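You operate a simulated robot arm through the tools that you are given. There is no shell and no other tool. Be economical: measure what you need, move in short steps, check, and stop when the job is done.

You are at the controls of a simulated two-armed robot. One attempt, no reset.

## Task
Switch the small vacuum cleaner off, unplug it and open its head.
Fine: the plug lies on the bench; free both latches first.

It is judged by the outcome, as a careful person would: the job done as asked, and still so three seconds after it is handed in. It fails if anything else is knocked over, pushed out of place, dropped, spilled or broken.

## Robot
Two 7-joint arms with two-finger parallel grippers on one trunk, on a base that drives. Base frame: it is fixed to the floor where the robot stands at the start and does not move with it; the origin is under the middle of the robot, x ahead of it, y to its left, z up. Lengths are in mm, angles in degrees, forces in N, time in s.
The left shoulder is at the start at [110, 169, 1511], the right one opposite. Places, roughly: blue latch [300, -500, 800]; green switch [800, 0, 900]; knob [700, -100, 900]; motor head [500, -500, 900]; red latch [300, -300, 800]; vacuum bench [600, -200, 700]. Payload 1.57 kg a hand.
Tool frame (each hand has its own): the origin (TCP) lies between the finger pads and is the grasp point; the fingertips stand 30 mm ahead of it; z points along the fingers, y is the line along which they close. Largest opening 80 mm; finger width 17, thickness 12; the body of the gripper, 40 by 82 mm, starts 80 mm behind the TCP.
Orientation is that of the tool frame in the base frame, as a unit quaternion [w, x, y, z]. With the fingers straight down and closing along the base's y, the tool's x points along the base's -x, its y along +y and its z along -z.

## Interface
- The arms move only by the tool send_rows. It takes "left_series", "right_series" or both (then of equal length, played together; a hand with none holds still); each is a list of rows, each a list of 3 entries, a list of its own where there are three numbers: the shift along the tool's x, y, z in mm, then the turn, a rotation vector about the tool's x, y, z in degrees, then the gripper command, from -1 (shut) to 1 (fully open), values between in proportion. In form: [[[dx, dy, dz], [ax, ay, az], claw], ...]. A call has 1 to 8 rows; each row is the pose to reach, as a shift and turn from the pose commanded when the call began, along the tool's axes at that moment. A row lasts 0.2 s, in which the tool goes at most 50 mm and 8.6 degrees; a call with a longer step from one row to the next is refused whole, and so is a gripper value outside its range. Where a pose cannot be reached the arm comes as near as it can. A force on the tool above 90 N (or 10 N above the force at the start of the call, whichever is more), or a blocked arm, ends the call early, and 0.2 s more pass. The fingers move at their own pace (about 72 mm/s each) and stop on an object; they squeeze with about 29 N. The grip force told is the motor's: it shows also when the fingers shut on nothing. Time passes only in rows, and 0.2 s behind the last, so rows that repeat a pose let the fingers close. The reply holds the time, the measured pose of the TCP, the force on the tool along the base axes, the opening and the grip force, in the units named above and with some noise, with the torque about the TCP (base axes, N m) and any sound that the robot's microphone picked up.
- Cameras (640 x 400 px; columns grow to the right, rows downward): "scene" is now at [143.3, -13.5, 1678.4]; the picture's right is [-0.20, -0.98, 0.00], its down [-0.86, 0.17, -0.48] and it looks along [0.47, -0.09, -0.88] (base axes); focal length 259 px, centre (320, 200). "left" rides on the left gripper at [72, 7, -122] in its tool frame; the picture's right is [-0.09, 1.00, 0.00], its down [-0.84, -0.08, -0.54] and it looks along [-0.54, -0.05, 0.84] (tool axes); focal length 238 px, centre (320, 200). "right" rides on the right gripper at [72, -7, -122] in its tool frame; the picture's right is [0.09, 1.00, 0.00], its down [-0.84, 0.08, -0.54] and it looks along [-0.54, 0.05, 0.84] (tool axes); focal length 238 px, centre (320, 200). There is no depth. A picture from a camera that has moved, and an enlarged one, comes with that camera's place and axes in the base frame and with its lens.
- capture(camera): a new picture of that camera. It takes no simulated time.
- move_column(by): slides the trunk up (or, below 0, down) by that many mm; the arms and the scene camera ride with it, the base frame stays. It gives what a move gives, with no picture.
- base_move(legs): drives the robot by 1 to 6 legs, each [ahead, left, turn to the left] in mm, mm and degrees, along the robot's own axes; the way and the turn of a leg run together, so that a leg with both is an arc; at most 1500 mm and 180 degrees a leg. The arms and the cameras ride along, it lands a little off, and it stops where it bumps. It gives what a move gives.
- aim_head(pan, tilt): turns the head with the scene camera to pan (to the left, within 86 degrees either way) and tilt (down, from -29 to 69), counted from straight ahead of the robot. It gives what a move gives.
- enlarge(camera, box): a new picture of the part [left, top, right, bottom] of that camera's present view, enlarged. It takes no simulated time.
- hand_in(): hands the job in; it is judged then, once.

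Work in short steps. Places have to be worked out from the pictures, the camera data and where the tool is seen: move nearer, look again, correct. Check each grasp and each placing, and mend what went wrong. You have 120 turns and 92 pictures in all, those below and enlarged ones among them. Open the grippers and draw the arms clear of the work before you hand the job in, unless the task says otherwise; then end with one line.

The tools are called after ">>>" by a JSON object that holds its "name" and its "arguments". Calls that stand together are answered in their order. send_rows: Moves the arms, as the interface text tells. Its arguments: {"type":"object","properties":{"left_series":{"type":"array","items":{"type":"array"}},"right_series":{"type":"array","items":{"type":"array"}}},"required":[]} The other tools are called the same way: move_column (by) slides the trunk up or down; base_move (legs) drives the base; aim_head (pan, tilt) turns the head that bears the scene camera; capture (camera) takes a picture; enlarge (camera, box) takes an enlarged picture of a part of a camera's view; hand_in () hands the job in.

At the start:

```text
time: 0.0
left_position: [670.8, -15.4, 1149.6]
left_tcp_rot: [0.0, 0.0, 1.0, 0.0]
left_contact_force: [0.4, -0.8, -0.2]
left_wrist_torque: [0.01, 0.0, 0.0]
left_finger_gap: 80.3
left_grip_force: 0.1
right_position: [479.2, -547.7, 1001.1]
right_tcp_rot: [0.0, 0.001, 1.0, 0.0]
right_contact_force: [-0.2, 0.2, -0.6]
right_wrist_torque: [-0.02, -0.02, 0.0]
right_finger_gap: 79.9
right_grip_force: 0.0
trunk travel left (down, up): [-825.0, 65.0]
robot x, y, heading: [0.4, 1.6, -0.1]
head pan, tilt: [-11.3, 61.4]
```

scene: 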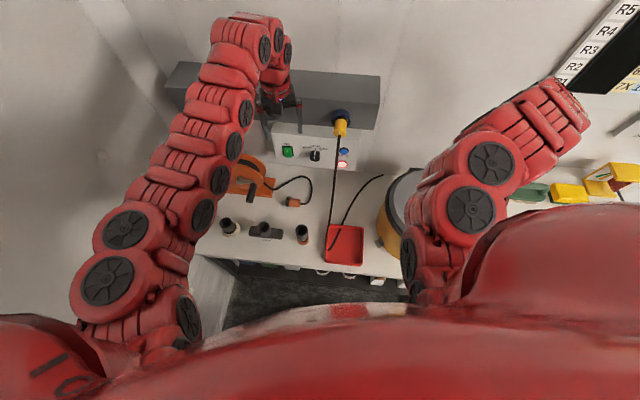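
right: 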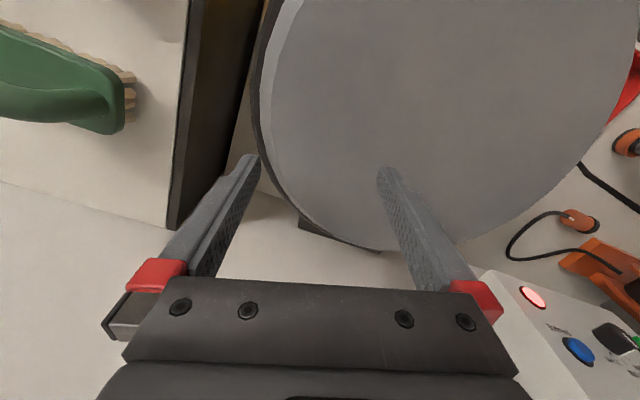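
left: 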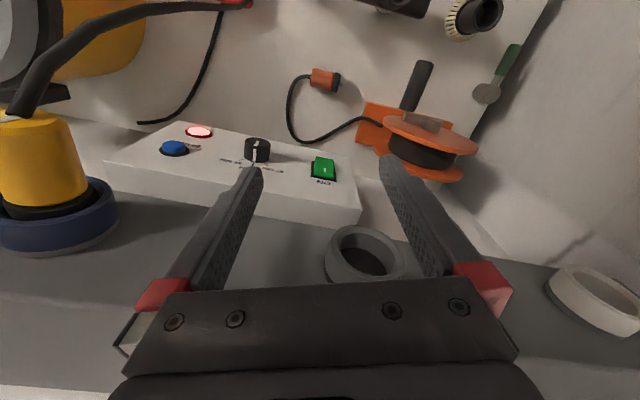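

I start with closer looks at the panel, the plug and the vacuum.

>>> {"name": "enlarge", "arguments": {"camera": "scene", "box": [220, 90, 420, 215]}}

>>> {"name": "enlarge", "arguments": {"camera": "left", "box": [100, 100, 380, 275]}}

>>> {"name": "enlarge", "arguments": {"camera": "scene", "box": [280, 150, 480, 300]}}

```text
3.20 times, centred on (320, 152) of scene
camera zoom: at [143.3, -13.5, 1678.4], right [-0.2, -0.98, 0.0], down [-0.86, 0.17, -0.48], along [0.47, -0.09, -0.88], focal length 828 px, centre (320, 352)
```

zoom: 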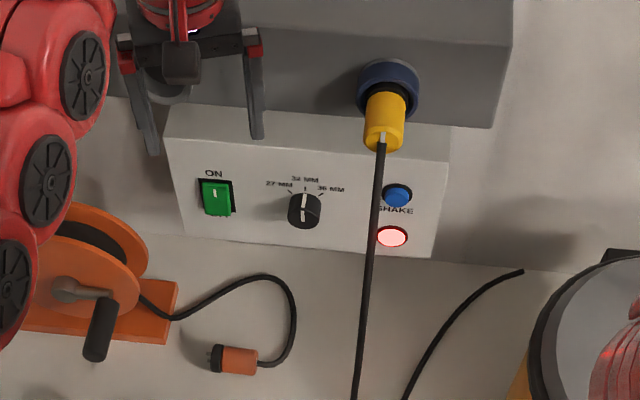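

```text
2.29 times, centred on (240, 188) of left
camera zoom: at [597.3, -8.2, 1272.8], right [0.09, 1.0, 0.0], down [0.84, -0.08, 0.54], along [0.54, -0.05, -0.84], focal length 545 px, centre (503, 229)
```

zoom: 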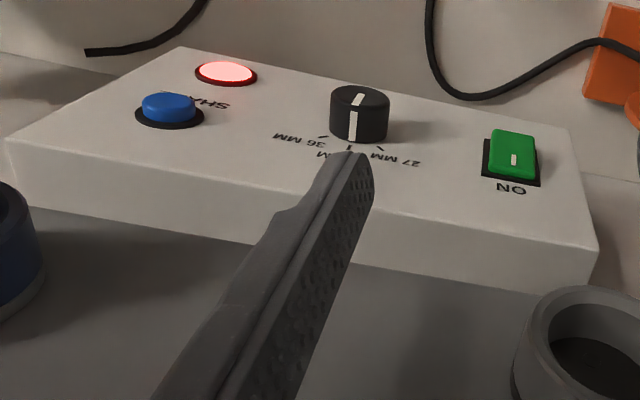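

```text
2.67 times, centred on (380, 225) of scene
camera zoom: at [143.3, -13.5, 1678.4], right [-0.2, -0.98, 0.0], down [-0.86, 0.17, -0.48], along [0.47, -0.09, -0.88], focal length 690 px, centre (160, 133)
```

zoom: 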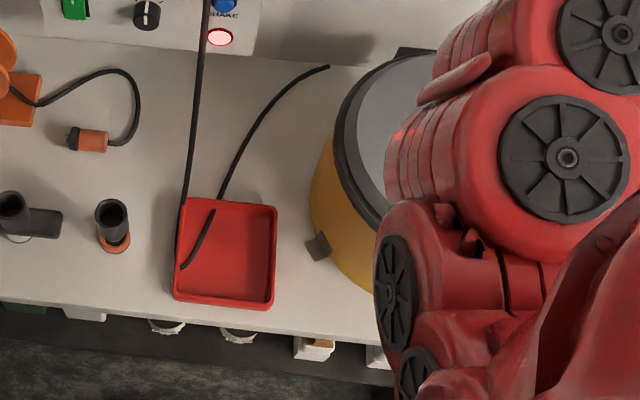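

The panel's rocker is marked ON and the yellow plug sits in a blue socket on the grey duct behind. I raise the right hand to see the vacuum, and bring the left hand, fingers shut, a little nearer the switch for a closer look.

>>> {"name": "send_rows", "arguments": {"right_series": [[[0, 0, -40], [0, 0, 0], 1], [[0, 0, -80], [0, 0, 0], 1], [[0, 0, -120], [0, 0, 0], 1], [[0, 0, -160], [0, 0, 0], 1]], "left_series": [[[0, 0, 30], [0, 0, 0], -1], [[0, 0, 60], [0, 0, 0], -1], [[0, 0, 80], [0, 0, 0], -1], [[0, 0, 80], [0, 0, 0], -1]]}}

>>> {"name": "capture", "arguments": {"camera": "right"}}

>>> {"name": "capture", "arguments": {"camera": "left"}}

>>> {"name": "capture", "arguments": {"camera": "scene"}}

```text
time: 1.0
left_position: [670.1, -11.2, 1068.3]
left_tcp_rot: [0.0, -0.001, 1.0, -0.001]
left_contact_force: [0.6, 0.0, 0.5]
left_wrist_torque: [0.02, 0.0, 0.01]
left_finger_gap: 0.0
left_grip_force: 21.4
right_position: [484.4, -549.6, 1159.6]
right_tcp_rot: [-0.002, -0.001, 1.0, 0.002]
right_contact_force: [-1.0, -0.2, 0.0]
right_wrist_torque: [0.01, 0.0, 0.01]
right_finger_gap: 80.2
right_grip_force: 0.1
right hand out of reach, approached as far as the arm can: row 2, 3, 4
trunk travel left (down, up): [-825.0, 65.0]
robot x, y, heading: [2.0, 3.9, 0.0]
head pan, tilt: [-11.3, 61.4]
```

```text
85 pictures are left
camera right: at [412.6, -557.3, 1282.1], right [-0.09, 1.0, 0.0], down [0.84, 0.08, 0.54], along [0.54, 0.05, -0.84], focal length 238 px, centre (320, 200)
```

right: 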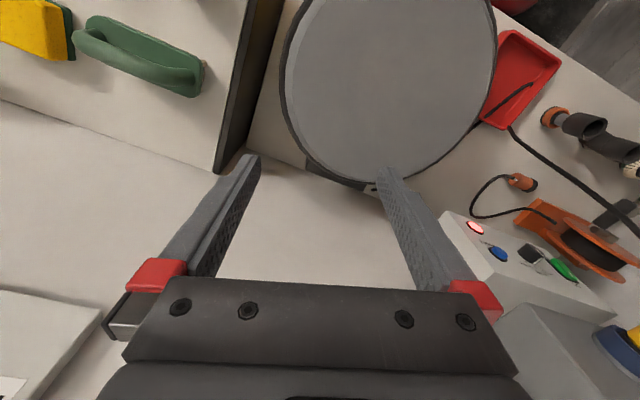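

```text
84 pictures are left
camera left: at [596.8, -5.6, 1192.8], right [0.09, 1.0, 0.0], down [0.84, -0.08, 0.54], along [0.54, -0.05, -0.84], focal length 238 px, centre (320, 200)
```

left: 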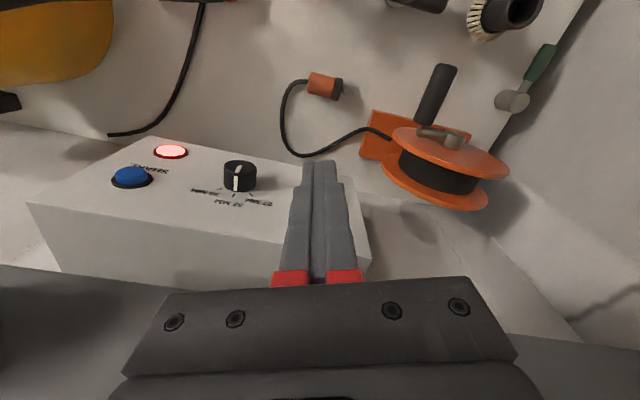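

```text
83 pictures are left
camera scene: at [142.6, -11.6, 1678.5], right [-0.2, -0.98, 0.0], down [-0.86, 0.17, -0.48], along [0.47, -0.09, -0.88], focal length 259 px, centre (320, 200)
```

scene: 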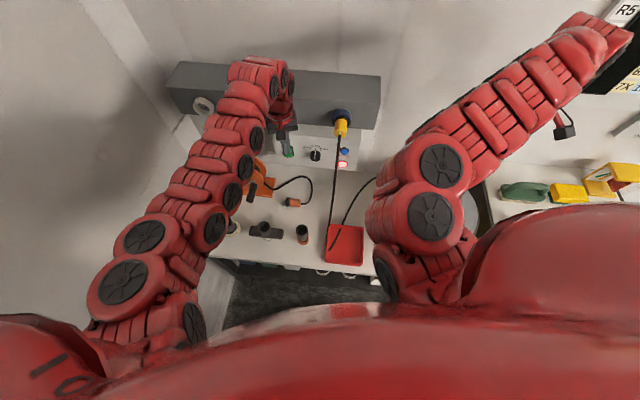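

From several views: switch near [753, -14, 938], lamp [695, -206, 900], blue button [695, -207, 972] (a vertical face turned about 16.5° in yaw), plug about [636, -170, 1150] pointing out of the duct. I tilt the left hand 45° forward and yaw it square to the panel.

>>> {"name": "send_rows", "arguments": {"left_series": [[[20, 4, 8], [1.08, -7.45, 2.61], -1], [[40, 8, 16], [2.17, -14.9, 5.22], -1], [[40, 12, 24], [3.25, -22.35, 7.83], -1], [[40, 15, 32], [4.33, -29.8, 10.43], -1], [[40, 18, 40], [5.42, -37.25, 13.04], -1], [[40, 21, 48], [6.5, -44.7, 15.65], -1]]}}

>>> {"name": "capture", "arguments": {"camera": "left"}}

>>> {"name": "capture", "arguments": {"camera": "scene"}}

```text
time: 2.4
left_position: [629.6, 7.5, 1020.7]
left_tcp_rot: [0.379, 0.133, 0.914, -0.055]
left_contact_force: [0.5, 0.5, -0.9]
left_wrist_torque: [0.01, 0.02, -0.04]
left_finger_gap: 0.0
left_grip_force: 20.8
right_position: [483.7, -551.1, 1159.1]
right_tcp_rot: [-0.002, 0.0, 1.0, 0.002]
right_contact_force: [-0.1, -0.5, -0.5]
right_wrist_torque: [0.03, 0.01, 0.0]
right_finger_gap: 79.9
right_grip_force: 0.1
trunk travel left (down, up): [-825.0, 65.0]
robot x, y, heading: [-0.7, -2.4, -0.1]
head pan, tilt: [-11.3, 61.4]
```

```text
82 pictures are left
camera left: at [498.7, 52.8, 1058.0], right [0.35, 0.94, 0.07], down [0.18, -0.13, 0.98], along [0.92, -0.33, -0.21], focal length 238 px, centre (320, 200)
```

left: 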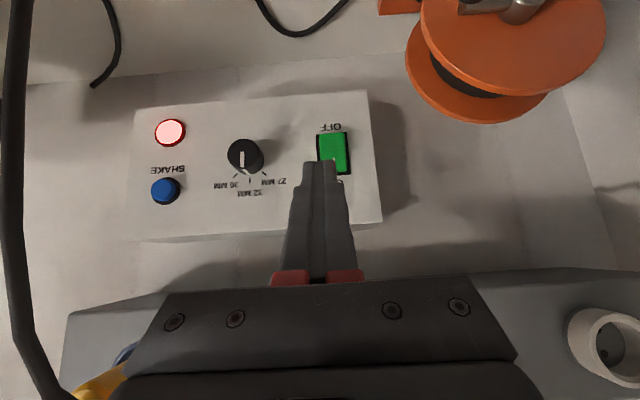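

```text
81 pictures are left
camera scene: at [143.1, -12.3, 1678.4], right [-0.2, -0.98, 0.0], down [-0.86, 0.17, -0.48], along [0.47, -0.09, -0.88], focal length 259 px, centre (320, 200)
```

scene: 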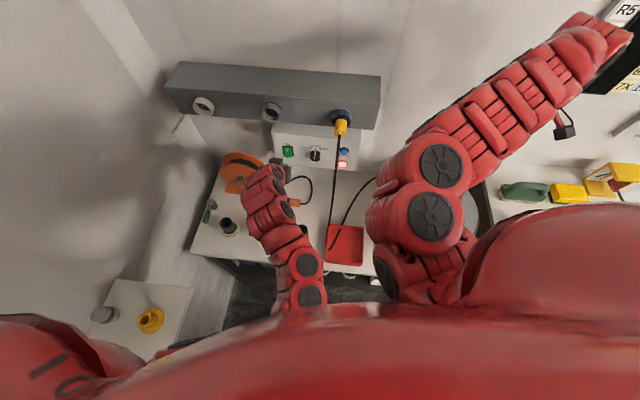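

The frontal view shows OFF at the lower end of the rocker. I place the fingertips about 25 mm in front of the lower half of the switch.

>>> {"name": "send_rows", "arguments": {"left_series": [[[2, 4, 30], [0, 0, 0], -1], [[4, 8, 60], [0, 0, 0], -1], [[5, 11, 85], [0, 0, 0], -1], [[5, 11, 105], [0, 0, 0], -1]]}}

>>> {"name": "capture", "arguments": {"camera": "left"}}

>>> {"name": "enlarge", "arguments": {"camera": "scene", "box": [240, 110, 400, 210]}}

```text
time: 3.4
left_position: [701.8, -3.5, 944.9]
left_tcp_rot: [0.378, 0.133, 0.915, -0.055]
left_contact_force: [-0.8, 0.3, -0.2]
left_wrist_torque: [-0.02, -0.02, -0.05]
left_finger_gap: 0.0
left_grip_force: 21.1
right_position: [485.0, -551.4, 1158.6]
right_tcp_rot: [-0.001, 0.0, 1.0, 0.002]
right_contact_force: [-0.1, -0.6, 0.2]
right_wrist_torque: [-0.02, 0.05, -0.01]
right_finger_gap: 80.3
right_grip_force: 0.1
trunk travel left (down, up): [-825.0, 65.0]
robot x, y, heading: [0.3, 2.9, -0.1]
head pan, tilt: [-11.3, 61.4]
```

```text
80 pictures are left
camera left: at [570.6, 41.3, 980.8], right [0.34, 0.94, 0.06], down [0.18, -0.13, 0.98], along [0.92, -0.32, -0.21], focal length 238 px, centre (320, 200)
```

left: 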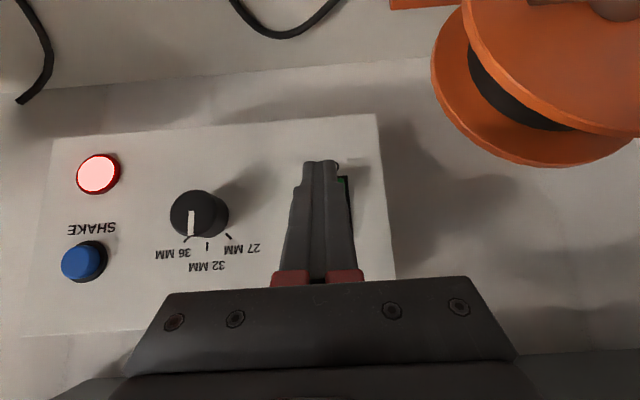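

```text
4.00 times, centred on (320, 160) of scene
camera zoom: at [144.1, -13.4, 1678.3], right [-0.2, -0.98, 0.0], down [-0.86, 0.17, -0.48], along [0.47, -0.09, -0.88], focal length 1035 px, centre (320, 360)
```

zoom: 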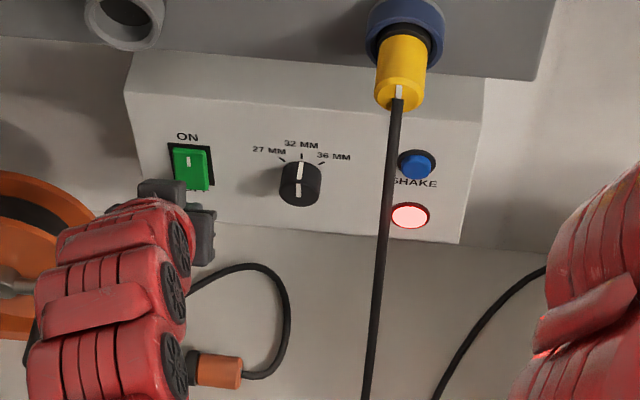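

The tip is aligned with the lower half of the rocker, slightly left and low, so I correct by about 5 mm and push in horizontally, watching the force.

>>> {"name": "send_rows", "arguments": {"left_series": [[[-3.5, 5, -3.5], [0, 0, 0], -1], [[-14, 5, 7], [0, 0, 0], -1], [[-21, 5, 14], [0, 0, 0], -1], [[-25, 5, 18], [0, 0, 0], -1], [[-28, 5, 21], [0, 0, 0], -1]]}}

>>> {"name": "enlarge", "arguments": {"camera": "scene", "box": [240, 110, 400, 210]}}

```text
time: 4.6
left_position: [723.3, -4.2, 947.7]
left_tcp_rot: [0.375, 0.134, 0.916, -0.055]
left_contact_force: [-65.7, 16.8, -8.2]
left_wrist_torque: [0.99, 0.96, -0.01]
left_finger_gap: 0.0
left_grip_force: 21.4
right_position: [475.4, -548.8, 1163.8]
right_tcp_rot: [0.002, -0.001, 1.0, 0.001]
right_contact_force: [-0.9, 0.3, -0.2]
right_wrist_torque: [-0.01, -0.02, 0.0]
right_finger_gap: 80.3
right_grip_force: 0.1
trunk travel left (down, up): [-825.0, 65.0]
robot x, y, heading: [-1.3, -1.9, 0.1]
head pan, tilt: [-11.3, 61.4]
```

```text
4.00 times, centred on (320, 160) of scene
camera zoom: at [130.6, -10.4, 1679.3], right [-0.2, -0.98, 0.0], down [-0.86, 0.17, -0.49], along [0.48, -0.09, -0.87], focal length 1035 px, centre (320, 360)
```

zoom: 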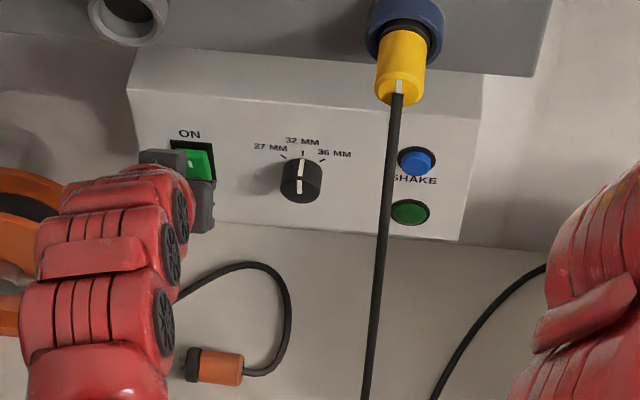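

The lamp went from red to green: switched off. I retreat straight out from the panel.

>>> {"name": "send_rows", "arguments": {"left_series": [[[25, 0, -25], [0, 0, 0], -1], [[50, 0, -50], [0, 0, 0], -1], [[70, 0, -85], [0, 0, 0], -1], [[70, 0, -120], [0, 0, 0], 1], [[70, 0, -120], [0, 0, 0], 1]]}}

>>> {"name": "capture", "arguments": {"camera": "left"}}

>>> {"name": "enlarge", "arguments": {"camera": "scene", "box": [240, 70, 400, 170]}}

```text
time: 5.8
left_position: [606.3, 30.8, 984.4]
left_tcp_rot: [0.379, 0.133, 0.914, -0.056]
left_contact_force: [-0.2, -0.5, 0.1]
left_wrist_torque: [-0.03, 0.02, 0.03]
left_finger_gap: 79.8
left_grip_force: 0.1
right_position: [483.0, -550.9, 1159.7]
right_tcp_rot: [-0.002, 0.0, 1.0, 0.002]
right_contact_force: [0.2, 0.1, 0.6]
right_wrist_torque: [0.01, -0.05, -0.02]
right_finger_gap: 80.2
right_grip_force: 0.0
trunk travel left (down, up): [-825.0, 65.0]
robot x, y, heading: [-0.7, 0.2, -0.3]
head pan, tilt: [-11.3, 61.4]
```

```text
77 pictures are left
camera left: at [475.9, 74.4, 1020.9], right [0.35, 0.94, 0.06], down [0.18, -0.13, 0.98], along [0.92, -0.33, -0.21], focal length 238 px, centre (320, 200)
```

left: 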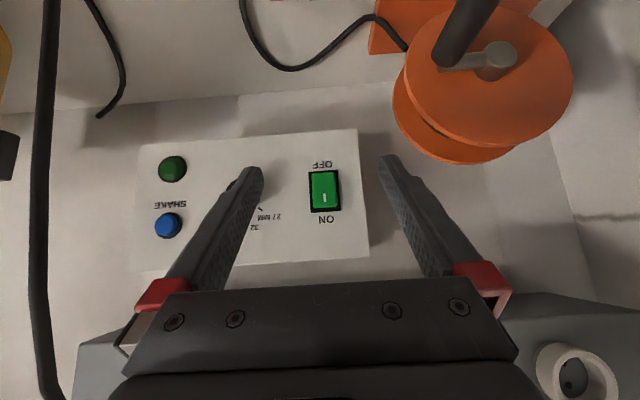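

```text
4.00 times, centred on (320, 120) of scene
camera zoom: at [142.8, -13.0, 1678.5], right [-0.2, -0.98, 0.0], down [-0.86, 0.17, -0.48], along [0.47, -0.09, -0.88], focal length 1035 px, centre (320, 520)
```

zoom: 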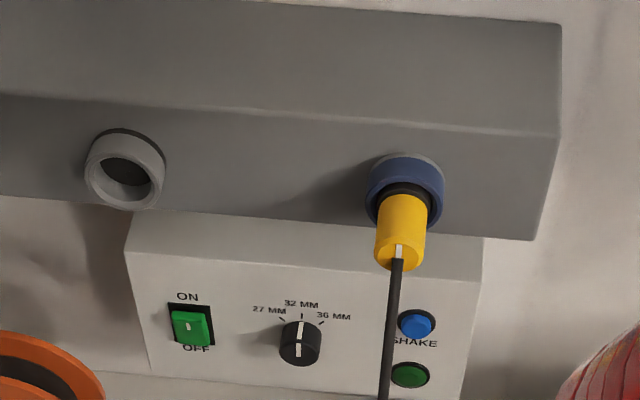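

Rocker is at OFF. Next is the plug: axis horizontal, yellow part about [606..666, -156..-174], z≈1152, ~35 mm thick. I raise the left hand first, then go sideways to a pre-grasp place up and back from it.

>>> {"name": "send_rows", "arguments": {"left_series": [[[-27, -2, -36], [0, 0, 0], 1], [[-54, -4, -73], [0, 0, 0], 1], [[-81, -6, -109], [0, 0, 0], 1], [[-109, -8, -146], [0, 0, 0], 1], [[-136, -10, -182], [0, 0, 0], 1]]}}

>>> {"name": "send_rows", "arguments": {"left_series": [[[-9, -43, 9], [0, 0, 0], 1], [[-18, -85, 18], [0, 0, 0], 1], [[-27, -128, 27], [0, 0, 0], 1], [[-36, -171, 36], [0, 0, 0], 1]]}}

>>> {"name": "capture", "arguments": {"camera": "left"}}

>>> {"name": "capture", "arguments": {"camera": "scene"}}

```text
time: 7.0
left_position: [591.8, 28.3, 1217.9]
left_tcp_rot: [0.382, 0.124, 0.914, -0.059]
left_contact_force: [0.5, -0.2, -0.6]
left_wrist_torque: [-0.03, -0.02, -0.05]
left_finger_gap: 80.3
left_grip_force: 0.0
left hand out of reach, approached as far as the arm can: row 4, 5
right_position: [484.5, -552.3, 1158.2]
right_tcp_rot: [-0.002, 0.0, 1.0, 0.002]
right_contact_force: [-0.8, 0.2, -0.5]
right_wrist_torque: [0.0, -0.03, 0.02]
right_finger_gap: 80.0
right_grip_force: 0.0
trunk travel left (down, up): [-825.0, 65.0]
robot x, y, heading: [-1.8, -2.4, 0.1]
head pan, tilt: [-11.3, 61.4]
```

```text
time: 8.0
left_position: [593.8, -147.6, 1217.6]
left_tcp_rot: [0.378, 0.132, 0.915, -0.054]
left_contact_force: [-0.6, -0.6, -0.4]
left_wrist_torque: [-0.03, 0.01, 0.05]
left_finger_gap: 80.1
left_grip_force: 0.1
right_position: [484.5, -553.5, 1158.8]
right_tcp_rot: [-0.001, 0.0, 1.0, 0.003]
right_contact_force: [-1.0, 0.2, -0.5]
right_wrist_torque: [0.03, 0.03, -0.02]
right_finger_gap: 79.6
right_grip_force: 0.0
trunk travel left (down, up): [-825.0, 65.0]
robot x, y, heading: [-0.0, 0.3, 0.1]
head pan, tilt: [-11.3, 61.4]
```

```text
75 pictures are left
camera left: at [462.3, -102.8, 1253.9], right [0.35, 0.94, 0.07], down [0.18, -0.13, 0.97], along [0.92, -0.32, -0.21], focal length 238 px, centre (320, 200)
```

left: 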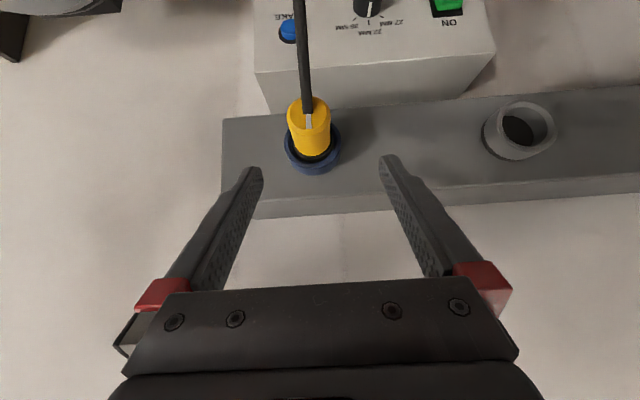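

```text
74 pictures are left
camera scene: at [143.4, -15.4, 1678.4], right [-0.2, -0.98, 0.0], down [-0.86, 0.17, -0.48], along [0.47, -0.09, -0.88], focal length 259 px, centre (320, 200)
```

scene: 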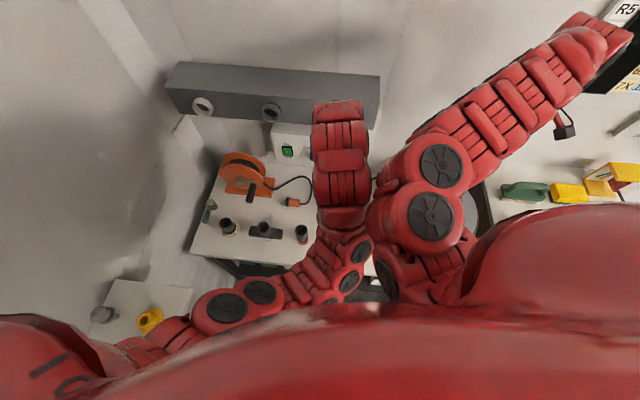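

The wrist view agrees with the plug estimate (within a few mm). I descend along the fingers so the pads straddle the yellow body, then check before closing.

>>> {"name": "send_rows", "arguments": {"left_series": [[[10, -3, 15], [0, 0, 0], 1], [[20, -5, 35], [0, 0, 0], 1], [[20, -5, 55], [0, 0, 0], 1], [[20, -5, 72], [0, 0, 0], 1]]}}

>>> {"name": "capture", "arguments": {"camera": "left"}}

```text
time: 9.0
left_position: [627.6, -162.6, 1151.2]
left_tcp_rot: [0.378, 0.133, 0.914, -0.056]
left_contact_force: [0.9, 0.1, -0.1]
left_wrist_torque: [-0.01, 0.05, 0.0]
left_finger_gap: 80.1
left_grip_force: 0.0
right_position: [483.7, -552.3, 1158.8]
right_tcp_rot: [-0.002, -0.001, 1.0, 0.002]
right_contact_force: [0.8, -0.1, -0.3]
right_wrist_torque: [0.0, -0.01, 0.03]
right_finger_gap: 79.9
right_grip_force: 0.0
trunk travel left (down, up): [-825.0, 65.0]
robot x, y, heading: [-1.3, 0.8, -0.0]
head pan, tilt: [-11.3, 61.4]
```

```text
73 pictures are left
camera left: at [497.0, -117.0, 1187.3], right [0.35, 0.94, 0.06], down [0.18, -0.13, 0.98], along [0.92, -0.33, -0.21], focal length 238 px, centre (320, 200)
```

left: 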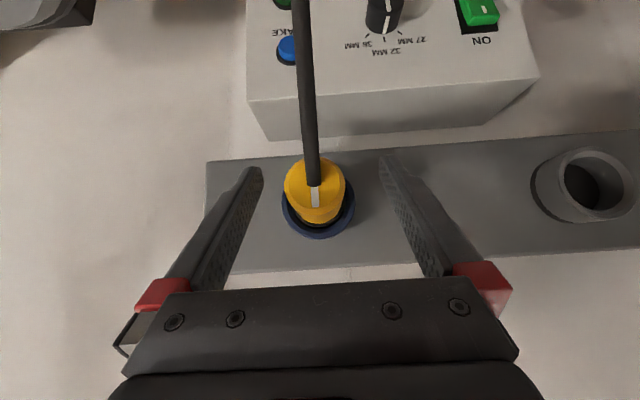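

The plug lies between the pads. I close the fingers.

>>> {"name": "send_rows", "arguments": {"left_series": [[[0, 0, 0], [0, 0, 0], -1], [[0, 0, 0], [0, 0, 0], -1], [[0, 0, 0], [0, 0, 0], -1], [[0, 0, 0], [0, 0, 0], -1]]}}

>>> {"name": "capture", "arguments": {"camera": "left"}}

```text
time: 10.0
left_position: [626.4, -165.1, 1151.3]
left_tcp_rot: [0.378, 0.134, 0.914, -0.056]
left_contact_force: [-2.5, -9.1, 1.6]
left_wrist_torque: [-0.07, -0.06, -0.64]
left_finger_gap: 33.3
left_grip_force: 28.9
right_position: [482.4, -553.0, 1158.3]
right_tcp_rot: [0.0, 0.0, 1.0, 0.003]
right_contact_force: [-0.9, -0.6, -1.0]
right_wrist_torque: [0.01, 0.06, -0.03]
right_finger_gap: 79.9
right_grip_force: 0.0
trunk travel left (down, up): [-825.0, 65.0]
robot x, y, heading: [-1.0, -2.0, 0.0]
head pan, tilt: [-11.3, 61.4]
```

```text
72 pictures are left
camera left: at [495.8, -119.0, 1187.7], right [0.35, 0.94, 0.07], down [0.18, -0.13, 0.97], along [0.92, -0.33, -0.21], focal length 238 px, centre (320, 200)
```

left: 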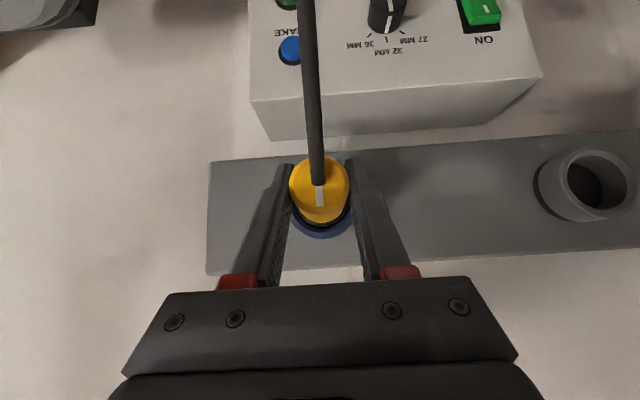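

Grip is firm on 33 mm. I pull the plug straight out, in gentle steps.

>>> {"name": "send_rows", "arguments": {"left_series": [[[5, -2, -5], [0, 0, 0], -1], [[12, -2, -12], [0, 0, 0], -1], [[20, -2, -20], [0, 0, 0], -1], [[30, -2, -30], [0, 0, 0], -1], [[42, -2, -42], [0, 0, 0], -1], [[55, -2, -55], [0, 0, 0], -1]]}}

>>> {"name": "capture", "arguments": {"camera": "left"}}

```text
time: 11.4
left_position: [551.5, -140.5, 1153.3]
left_tcp_rot: [0.38, 0.133, 0.914, -0.056]
left_contact_force: [0.0, -1.0, -0.1]
left_wrist_torque: [0.03, 0.02, 0.02]
left_finger_gap: 32.8
left_grip_force: 28.7
right_position: [483.5, -551.9, 1159.8]
right_tcp_rot: [-0.002, 0.0, 1.0, 0.002]
right_contact_force: [0.2, 0.0, 0.1]
right_wrist_torque: [0.01, -0.01, -0.02]
right_finger_gap: 80.3
right_grip_force: 0.0
trunk travel left (down, up): [-825.0, 65.0]
robot x, y, heading: [-1.0, 1.6, -0.0]
head pan, tilt: [-11.3, 61.4]
```

```text
71 pictures are left
camera left: at [421.5, -96.3, 1189.1], right [0.34, 0.94, 0.07], down [0.18, -0.13, 0.98], along [0.92, -0.32, -0.21], focal length 238 px, centre (320, 200)
```

left: 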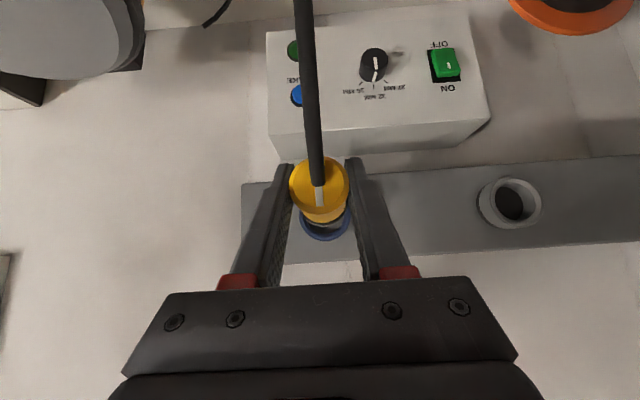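

The plug is out. I now lower it toward the clear stretch of bench behind the red tray, around [590, -150], stopping well above.

>>> {"name": "send_rows", "arguments": {"left_series": [[[27, 0, 34], [0, 0, 0], -1], [[54, 0, 68], [0, 0, 0], -1], [[81, 0, 102], [0, 0, 0], -1], [[108, 0, 136], [0, 0, 0], -1], [[135, 0, 170], [0, 0, 0], -1], [[162, 0, 204], [0, 0, 0], -1], [[189, 0, 238], [0, 0, 0], -1]]}}

>>> {"name": "capture", "arguments": {"camera": "left"}}

>>> {"name": "capture", "arguments": {"camera": "scene"}}

```text
time: 13.0
left_position: [585.4, -151.9, 847.8]
left_tcp_rot: [0.378, 0.133, 0.914, -0.056]
left_contact_force: [0.5, 0.2, 0.0]
left_wrist_torque: [0.02, 0.03, 0.01]
left_finger_gap: 32.6
left_grip_force: 28.8
right_position: [485.1, -551.7, 1159.1]
right_tcp_rot: [-0.002, 0.0, 1.0, 0.002]
right_contact_force: [-0.3, -0.3, -0.2]
right_wrist_torque: [-0.01, 0.01, -0.02]
right_finger_gap: 79.9
right_grip_force: 0.1
trunk travel left (down, up): [-825.0, 65.0]
robot x, y, heading: [-1.3, 2.5, 0.1]
head pan, tilt: [-11.3, 61.4]
```

```text
70 pictures are left
camera left: at [455.0, -106.7, 884.6], right [0.35, 0.94, 0.06], down [0.18, -0.13, 0.97], along [0.92, -0.33, -0.21], focal length 238 px, centre (320, 200)
```

left: 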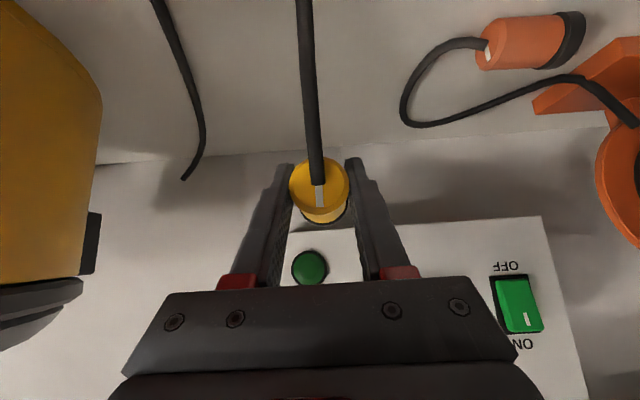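

```text
69 pictures are left
camera scene: at [144.3, -13.6, 1678.3], right [-0.2, -0.98, 0.0], down [-0.86, 0.17, -0.48], along [0.47, -0.09, -0.88], focal length 259 px, centre (320, 200)
```

scene: 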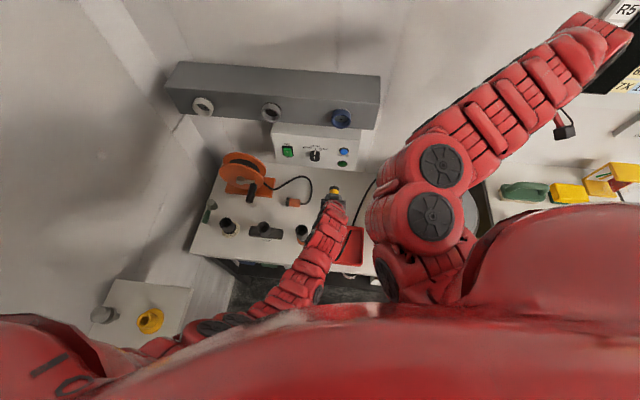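

The left arm reaches the bench well; the bench top is near z≈700–705. I lower to about 745, then check the force.

>>> {"name": "send_rows", "arguments": {"left_series": [[[25, 0, 25], [0, 0, 0], -1], [[50, 0, 50], [0, 0, 0], -1], [[65, 0, 65], [0, 0, 0], -1], [[72, 0, 72], [0, 0, 0], -1]]}}

>>> {"name": "capture", "arguments": {"camera": "left"}}

>>> {"name": "enlarge", "arguments": {"camera": "scene", "box": [260, 140, 420, 280]}}

```text
time: 14.0
left_position: [586.0, -150.1, 757.1]
left_tcp_rot: [0.379, 0.133, 0.914, -0.055]
left_contact_force: [-0.1, 0.6, 1.0]
left_wrist_torque: [0.02, 0.01, 0.0]
left_finger_gap: 32.9
left_grip_force: 28.9
left hand out of reach, approached as far as the arm can: row 4
right_position: [484.2, -550.4, 1159.2]
right_tcp_rot: [-0.001, 0.0, 1.0, 0.002]
right_contact_force: [0.5, 0.6, -0.3]
right_wrist_torque: [-0.04, 0.01, 0.02]
right_finger_gap: 80.0
right_grip_force: 0.1
trunk travel left (down, up): [-825.0, 65.0]
robot x, y, heading: [1.0, -3.1, 0.1]
head pan, tilt: [-11.3, 61.4]
```

```text
68 pictures are left
camera left: at [455.6, -105.2, 793.9], right [0.35, 0.94, 0.06], down [0.18, -0.13, 0.97], along [0.92, -0.33, -0.21], focal length 238 px, centre (320, 200)
```

left: 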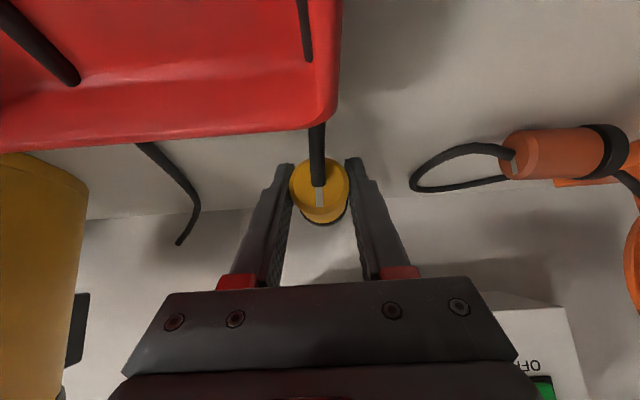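

```text
2.86 times, centred on (340, 210) of scene
camera zoom: at [143.4, -12.9, 1678.4], right [-0.2, -0.98, 0.0], down [-0.86, 0.17, -0.48], along [0.47, -0.09, -0.88], focal length 739 px, centre (263, 171)
```

zoom: 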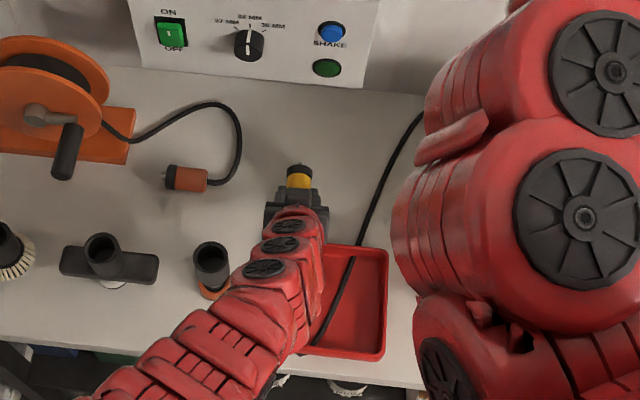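

The left arm is at its reach limit at z≈757; lowering the trunk 20 mm carries it down and the right hand stays well above the vacuum.

>>> {"name": "move_column", "arguments": {"by": -20}}

>>> {"name": "capture", "arguments": {"camera": "left"}}

```text
time: 14.7
left_position: [587.7, -152.2, 747.6]
left_tcp_rot: [0.386, 0.132, 0.911, -0.058]
left_contact_force: [6.7, 1.4, 55.9]
left_wrist_torque: [0.32, -1.14, -0.04]
left_finger_gap: 32.8
left_grip_force: 29.0
right_position: [480.7, -550.3, 1142.4]
right_tcp_rot: [0.0, 0.0, 1.0, 0.001]
right_contact_force: [0.7, -0.2, 0.8]
right_wrist_torque: [0.0, 0.02, 0.01]
right_finger_gap: 79.9
right_grip_force: 0.1
trunk travel left (down, up): [-805.0, 85.0]
robot x, y, heading: [-1.6, 1.7, -0.1]
head pan, tilt: [-11.3, 61.4]
```

```text
66 pictures are left
camera left: at [457.5, -107.2, 781.1], right [0.35, 0.94, 0.06], down [0.16, -0.13, 0.98], along [0.92, -0.33, -0.2], focal length 238 px, centre (320, 200)
```

left: 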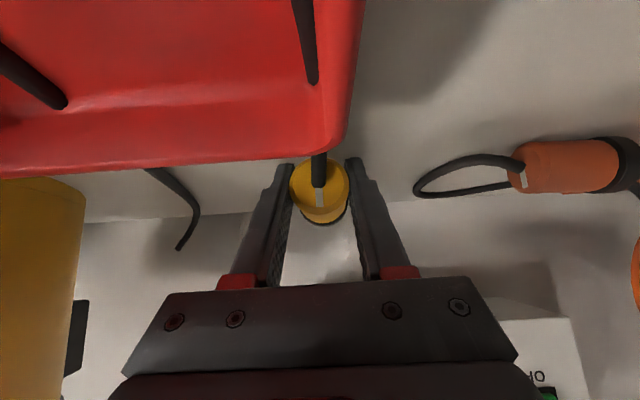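

Fingertips touch the bench (55 N); the plug's underside is ~10 mm above it. I relieve the pressure, then open slowly so the plug settles between the fingers.

>>> {"name": "move_column", "arguments": {"by": 8}}

>>> {"name": "send_rows", "arguments": {"left_series": [[[0, 0, 0], [0, 0, 0], -0.12], [[0, 0, 0], [0, 0, 0], -0.08], [[0, 0, 0], [0, 0, 0], -0.04], [[0, 0, 0], [0, 0, 0], 0.1], [[0, 0, 0], [0, 0, 0], 0.1], [[0, 0, 0], [0, 0, 0], 0.1]]}}

>>> {"name": "capture", "arguments": {"camera": "left"}}

```text
time: 15.2
left_position: [585.0, -151.2, 747.3]
left_tcp_rot: [0.379, 0.133, 0.914, -0.056]
left_contact_force: [12.1, -5.4, 35.3]
left_wrist_torque: [0.36, -0.99, -0.25]
left_finger_gap: 32.8
left_grip_force: 29.0
right_position: [480.4, -551.6, 1147.6]
right_tcp_rot: [-0.002, 0.0, 1.0, 0.002]
right_contact_force: [-0.7, -0.7, 0.3]
right_wrist_torque: [-0.03, 0.01, 0.01]
right_finger_gap: 80.1
right_grip_force: 0.1
trunk travel left (down, up): [-813.0, 77.0]
robot x, y, heading: [-1.8, -0.3, 0.2]
head pan, tilt: [-11.3, 61.4]
```

```text
time: 16.6
left_position: [584.3, -151.6, 747.0]
left_tcp_rot: [0.38, 0.133, 0.914, -0.057]
left_contact_force: [1.7, -6.7, 29.3]
left_wrist_torque: [-0.04, -0.54, -0.06]
left_finger_gap: 34.6
left_grip_force: 0.2
right_position: [481.7, -551.7, 1147.5]
right_tcp_rot: [-0.001, 0.0, 1.0, 0.002]
right_contact_force: [-1.0, 0.7, -0.1]
right_wrist_torque: [0.0, -0.02, 0.03]
right_finger_gap: 80.2
right_grip_force: 0.0
trunk travel left (down, up): [-813.0, 77.0]
robot x, y, heading: [1.1, -0.3, 0.0]
head pan, tilt: [-11.3, 61.4]
```

```text
65 pictures are left
camera left: at [453.7, -106.2, 783.4], right [0.35, 0.94, 0.06], down [0.18, -0.13, 0.98], along [0.92, -0.33, -0.21], focal length 238 px, centre (320, 200)
```

left: 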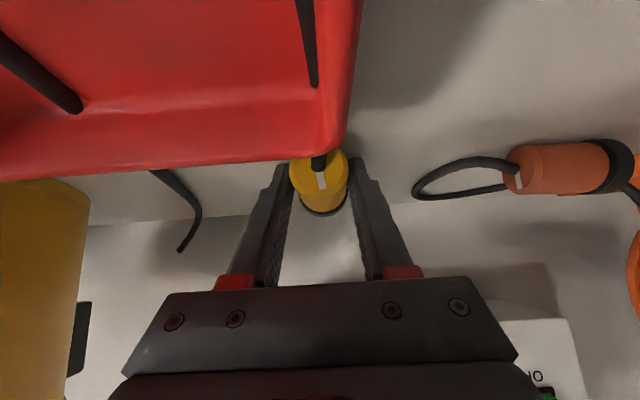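

The plug has settled onto the bench. I open further and then lift away along the fingers.

>>> {"name": "send_rows", "arguments": {"left_series": [[[-2, 0, -2], [0, 0, 0], 0.3], [[-4, 0, -4], [0, 0, 0], 0.6], [[-4, 0, -4], [0, 0, 0], 0.8], [[-4, 0, -14], [0, 0, 0], 0.8], [[-4, 0, -40], [0, 0, 0], 0.8], [[-4, 0, -75], [0, 0, 0], 0.8]]}}

>>> {"name": "capture", "arguments": {"camera": "left"}}

>>> {"name": "enlarge", "arguments": {"camera": "scene", "box": [260, 140, 420, 280]}}

```text
time: 18.0
left_position: [538.0, -135.8, 804.2]
left_tcp_rot: [0.379, 0.132, 0.914, -0.056]
left_contact_force: [-0.6, 0.0, 0.0]
left_wrist_torque: [0.0, -0.02, 0.03]
left_finger_gap: 71.9
left_grip_force: 0.1
right_position: [482.6, -552.0, 1146.7]
right_tcp_rot: [0.0, 0.0, 1.0, 0.002]
right_contact_force: [0.3, 0.2, 1.0]
right_wrist_torque: [0.01, -0.01, -0.01]
right_finger_gap: 79.5
right_grip_force: 0.0
trunk travel left (down, up): [-813.0, 77.0]
robot x, y, heading: [-6.6, 1.4, 0.3]
head pan, tilt: [-11.3, 61.4]
```

```text
64 pictures are left
camera left: at [406.4, -91.5, 840.1], right [0.35, 0.94, 0.06], down [0.18, -0.13, 0.98], along [0.92, -0.33, -0.21], focal length 238 px, centre (320, 200)
```

left: 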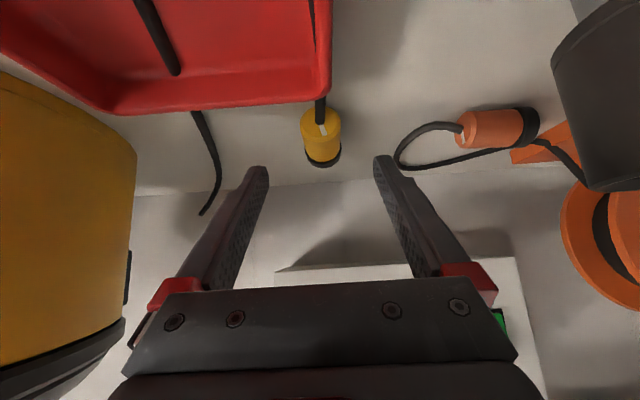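

```text
2.86 times, centred on (340, 210) of scene
camera zoom: at [141.4, -13.4, 1666.6], right [-0.2, -0.98, 0.0], down [-0.86, 0.17, -0.48], along [0.47, -0.09, -0.88], focal length 739 px, centre (263, 171)
```

zoom: 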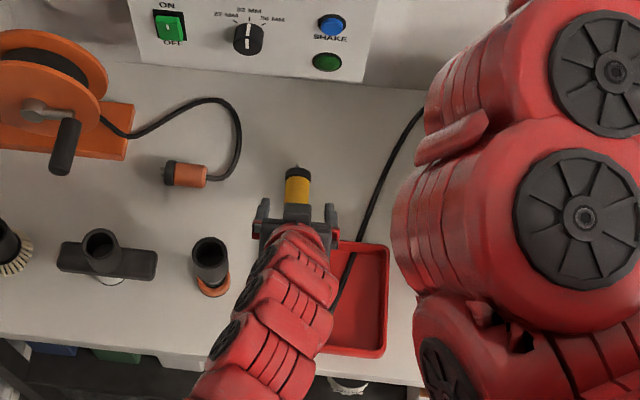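

The plug lies on the bench, upright robotically clear. I lift the left hand and turn it toward the vacuum to inspect the latches with its camera.

>>> {"name": "send_rows", "arguments": {"left_series": [[[-28, 0, -28], [0, 0, 0], 0.8], [[-56, 0, -56], [0, 0, 0], 0.8], [[-84, 0, -84], [0, 0, 0], 0.8], [[-112, 0, -112], [0, 0, 0], 0.8]]}}

>>> {"name": "send_rows", "arguments": {"left_series": [[[15, 0, -15], [5.8, 0, 5.8], 0.8], [[30, 0, -30], [11.6, 0, 11.6], 0.8], [[45, 0, -45], [17.4, 0, 17.4], 0.8], [[60, 0, -60], [23.2, 0, 23.2], 0.8], [[75, 0, -75], [29, 0, 29], 0.8], [[90, 0, -90], [34.8, 0, 34.8], 0.8]]}}

>>> {"name": "capture", "arguments": {"camera": "left"}}

```text
time: 19.0
left_position: [538.1, -136.1, 961.7]
left_tcp_rot: [0.378, 0.133, 0.914, -0.055]
left_contact_force: [0.8, -0.7, 0.3]
left_wrist_torque: [0.01, 0.0, 0.01]
left_finger_gap: 72.1
left_grip_force: 0.0
right_position: [483.2, -552.1, 1147.3]
right_tcp_rot: [-0.002, 0.0, 1.0, 0.002]
right_contact_force: [0.0, -0.5, 0.3]
right_wrist_torque: [-0.02, 0.0, -0.02]
right_finger_gap: 80.0
right_grip_force: 0.1
trunk travel left (down, up): [-813.0, 77.0]
robot x, y, heading: [2.8, -1.5, 0.1]
head pan, tilt: [-11.3, 61.4]
```

```text
time: 20.4
left_position: [417.0, -100.7, 961.0]
left_tcp_rot: [0.322, 0.503, 0.775, -0.209]
left_contact_force: [0.2, -0.6, -0.1]
left_wrist_torque: [0.02, -0.03, -0.01]
left_finger_gap: 72.4
left_grip_force: 0.0
right_position: [483.7, -551.4, 1147.8]
right_tcp_rot: [-0.002, 0.0, 1.0, 0.002]
right_contact_force: [-0.2, 0.3, 0.1]
right_wrist_torque: [-0.01, 0.0, 0.01]
right_finger_gap: 80.1
right_grip_force: 0.1
trunk travel left (down, up): [-813.0, 77.0]
robot x, y, heading: [-1.8, -0.5, 0.0]
head pan, tilt: [-11.3, 61.4]
```

```text
62 pictures are left
camera left: at [365.5, 26.1, 996.3], right [0.94, 0.35, 0.07], down [0.01, -0.22, 0.98], along [0.35, -0.91, -0.21], focal length 238 px, centre (320, 200)
```

left: 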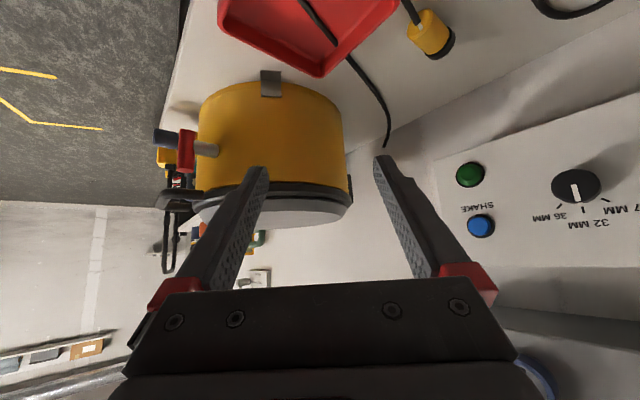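

Now the vacuum and a red latch are visible; I enlarge.

>>> {"name": "enlarge", "arguments": {"camera": "left", "box": [130, 60, 370, 240]}}

```text
2.22 times, centred on (250, 150) of left
camera zoom: at [365.5, 26.1, 996.3], right [0.94, 0.35, 0.07], down [0.01, -0.22, 0.98], along [0.35, -0.91, -0.21], focal length 530 px, centre (476, 311)
```

zoom: 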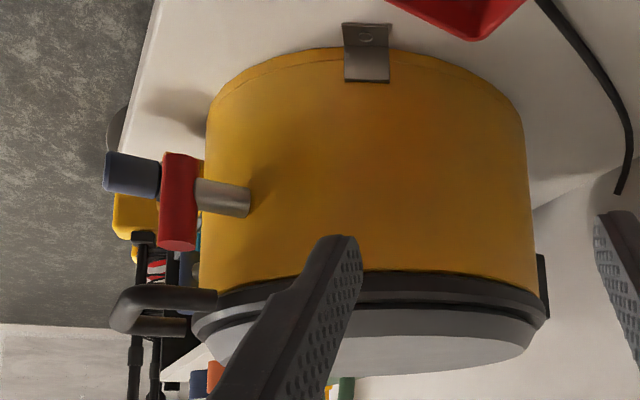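

The vacuum is bolted down; there's a handle loop on the head and a red lever. I bring the right hand back toward the robot to look at the vacuum's front from above.

>>> {"name": "send_rows", "arguments": {"right_series": [[[40, 15, 0], [0, 0, 0], 1], [[80, 30, 0], [0, 0, 0], 1], [[120, 45, 0], [0, 0, 0], 1], [[160, 60, 0], [0, 0, 0], 1], [[200, 75, 0], [0, 0, 0], 1], [[240, 90, 0], [0, 0, 0], 1], [[270, 100, 0], [0, 0, 0], 1]]}}

>>> {"name": "capture", "arguments": {"camera": "right"}}

>>> {"name": "capture", "arguments": {"camera": "scene"}}

```text
time: 22.0
left_position: [413.8, -103.2, 962.5]
left_tcp_rot: [0.322, 0.502, 0.776, -0.206]
left_contact_force: [0.4, 0.0, 0.6]
left_wrist_torque: [0.02, 0.0, 0.01]
left_finger_gap: 71.9
left_grip_force: 0.0
right_position: [323.0, -651.6, 1165.8]
right_tcp_rot: [-0.006, -0.001, 1.0, 0.015]
right_contact_force: [-1.8, -0.7, -0.1]
right_wrist_torque: [0.04, -0.1, 0.02]
right_finger_gap: 80.2
right_grip_force: 0.0
right hand out of reach, approached as far as the arm can: row 1, 2, 3, 4, 5, 6, 7
trunk travel left (down, up): [-813.0, 77.0]
robot x, y, heading: [3.9, -3.4, -0.0]
head pan, tilt: [-11.3, 61.4]
```

```text
60 pictures are left
camera right: at [253.6, -661.5, 1287.1], right [-0.09, 0.99, 0.03], down [0.84, 0.06, 0.53], along [0.53, 0.08, -0.84], focal length 238 px, centre (320, 200)
```

right: 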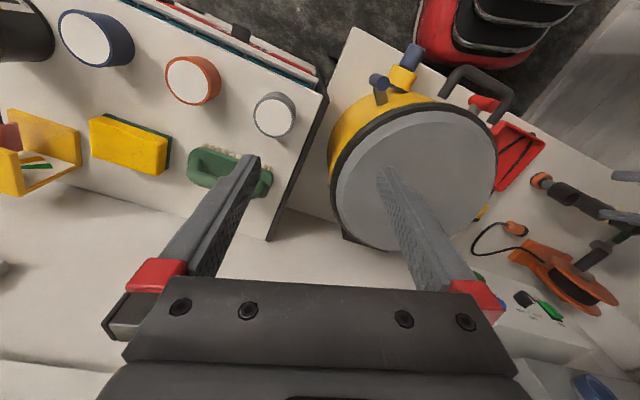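

```text
59 pictures are left
camera scene: at [137.8, -18.4, 1666.9], right [-0.19, -0.98, 0.0], down [-0.86, 0.17, -0.48], along [0.47, -0.09, -0.88], focal length 259 px, centre (320, 200)
```

scene: 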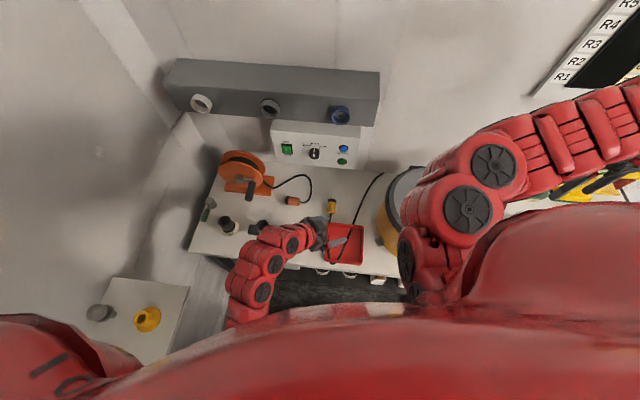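

Now I can see both latches and the handle between them; enlarge.

>>> {"name": "enlarge", "arguments": {"camera": "right", "box": [310, 30, 550, 180]}}

```text
2.67 times, centred on (430, 105) of right
camera zoom: at [253.6, -661.5, 1287.1], right [-0.09, 0.99, 0.03], down [0.84, 0.06, 0.53], along [0.53, 0.08, -0.84], focal length 636 px, centre (27, 453)
```

zoom: 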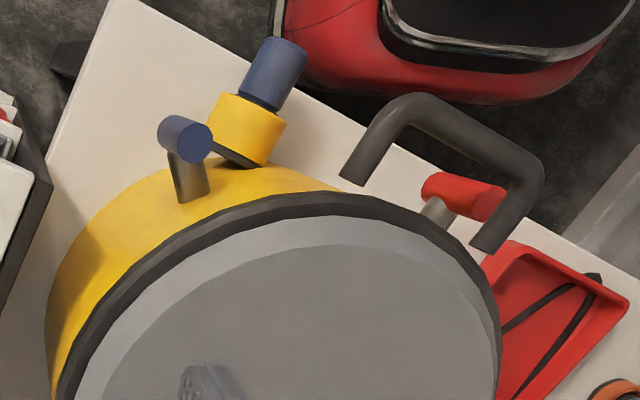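

Both latches are T-bars on radial shafts, standing vertical, on either side of the handle. The robot stands too near for horizontal hands, so I'll back off and face the vacuum; first I look at the surroundings.

>>> {"name": "aim_head", "arguments": {"pan": -75, "tilt": 35}}

>>> {"name": "capture", "arguments": {"camera": "scene"}}

>>> {"name": "aim_head", "arguments": {"pan": 75, "tilt": 35}}

>>> {"name": "capture", "arguments": {"camera": "scene"}}

```text
time: 23.4
left_position: [417.1, -101.5, 960.1]
left_tcp_rot: [0.321, 0.502, 0.776, -0.208]
left_contact_force: [-0.7, 0.1, 0.2]
left_wrist_torque: [0.0, -0.03, -0.04]
left_finger_gap: 71.6
left_grip_force: 0.1
right_position: [328.1, -647.0, 1166.1]
right_tcp_rot: [-0.008, 0.001, 1.0, 0.014]
right_contact_force: [-1.2, 0.8, -0.2]
right_wrist_torque: [-0.01, 0.0, 0.0]
right_finger_gap: 80.0
right_grip_force: 0.0
trunk travel left (down, up): [-813.0, 77.0]
robot x, y, heading: [-0.1, 1.5, -0.2]
head pan, tilt: [-75.0, 35.0]
```

```text
57 pictures are left
camera scene: at [102.6, -85.4, 1702.3], right [-0.97, -0.26, 0.0], down [-0.15, 0.55, -0.82], along [0.21, -0.79, -0.57], focal length 259 px, centre (320, 200)
```

scene: 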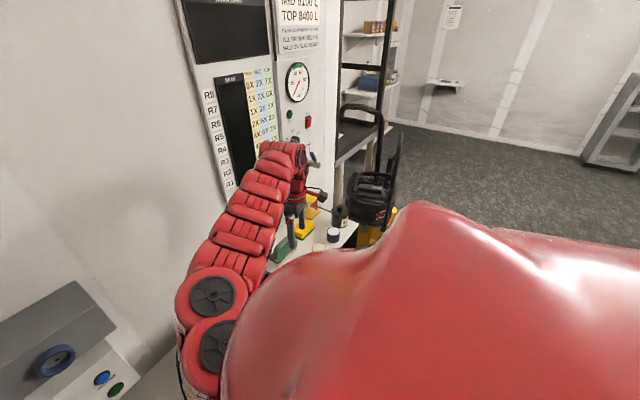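

```text
time: 25.7
left_position: [417.6, -101.5, 959.1]
left_tcp_rot: [0.322, 0.501, 0.776, -0.207]
left_contact_force: [0.2, 1.2, 0.0]
left_wrist_torque: [0.0, 0.01, 0.02]
left_finger_gap: 71.9
left_grip_force: 0.0
right_position: [326.0, -647.6, 1166.3]
right_tcp_rot: [-0.008, 0.0, 1.0, 0.013]
right_contact_force: [-0.4, -0.1, -0.1]
right_wrist_torque: [-0.05, 0.04, 0.01]
right_finger_gap: 79.8
right_grip_force: 0.1
trunk travel left (down, up): [-813.0, 77.0]
robot x, y, heading: [2.0, -2.0, -0.2]
head pan, tilt: [75.0, 35.0]
```

```text
56 pictures are left
camera scene: at [102.1, 84.3, 1702.3], right [0.97, -0.26, 0.0], down [-0.15, -0.55, -0.82], along [0.21, 0.79, -0.57], focal length 259 px, centre (320, 200)
```

scene: 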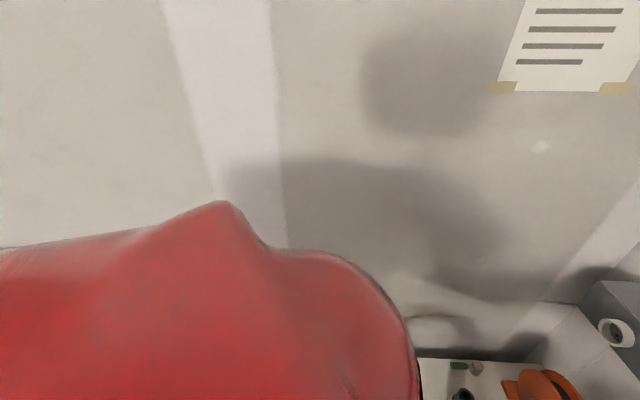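

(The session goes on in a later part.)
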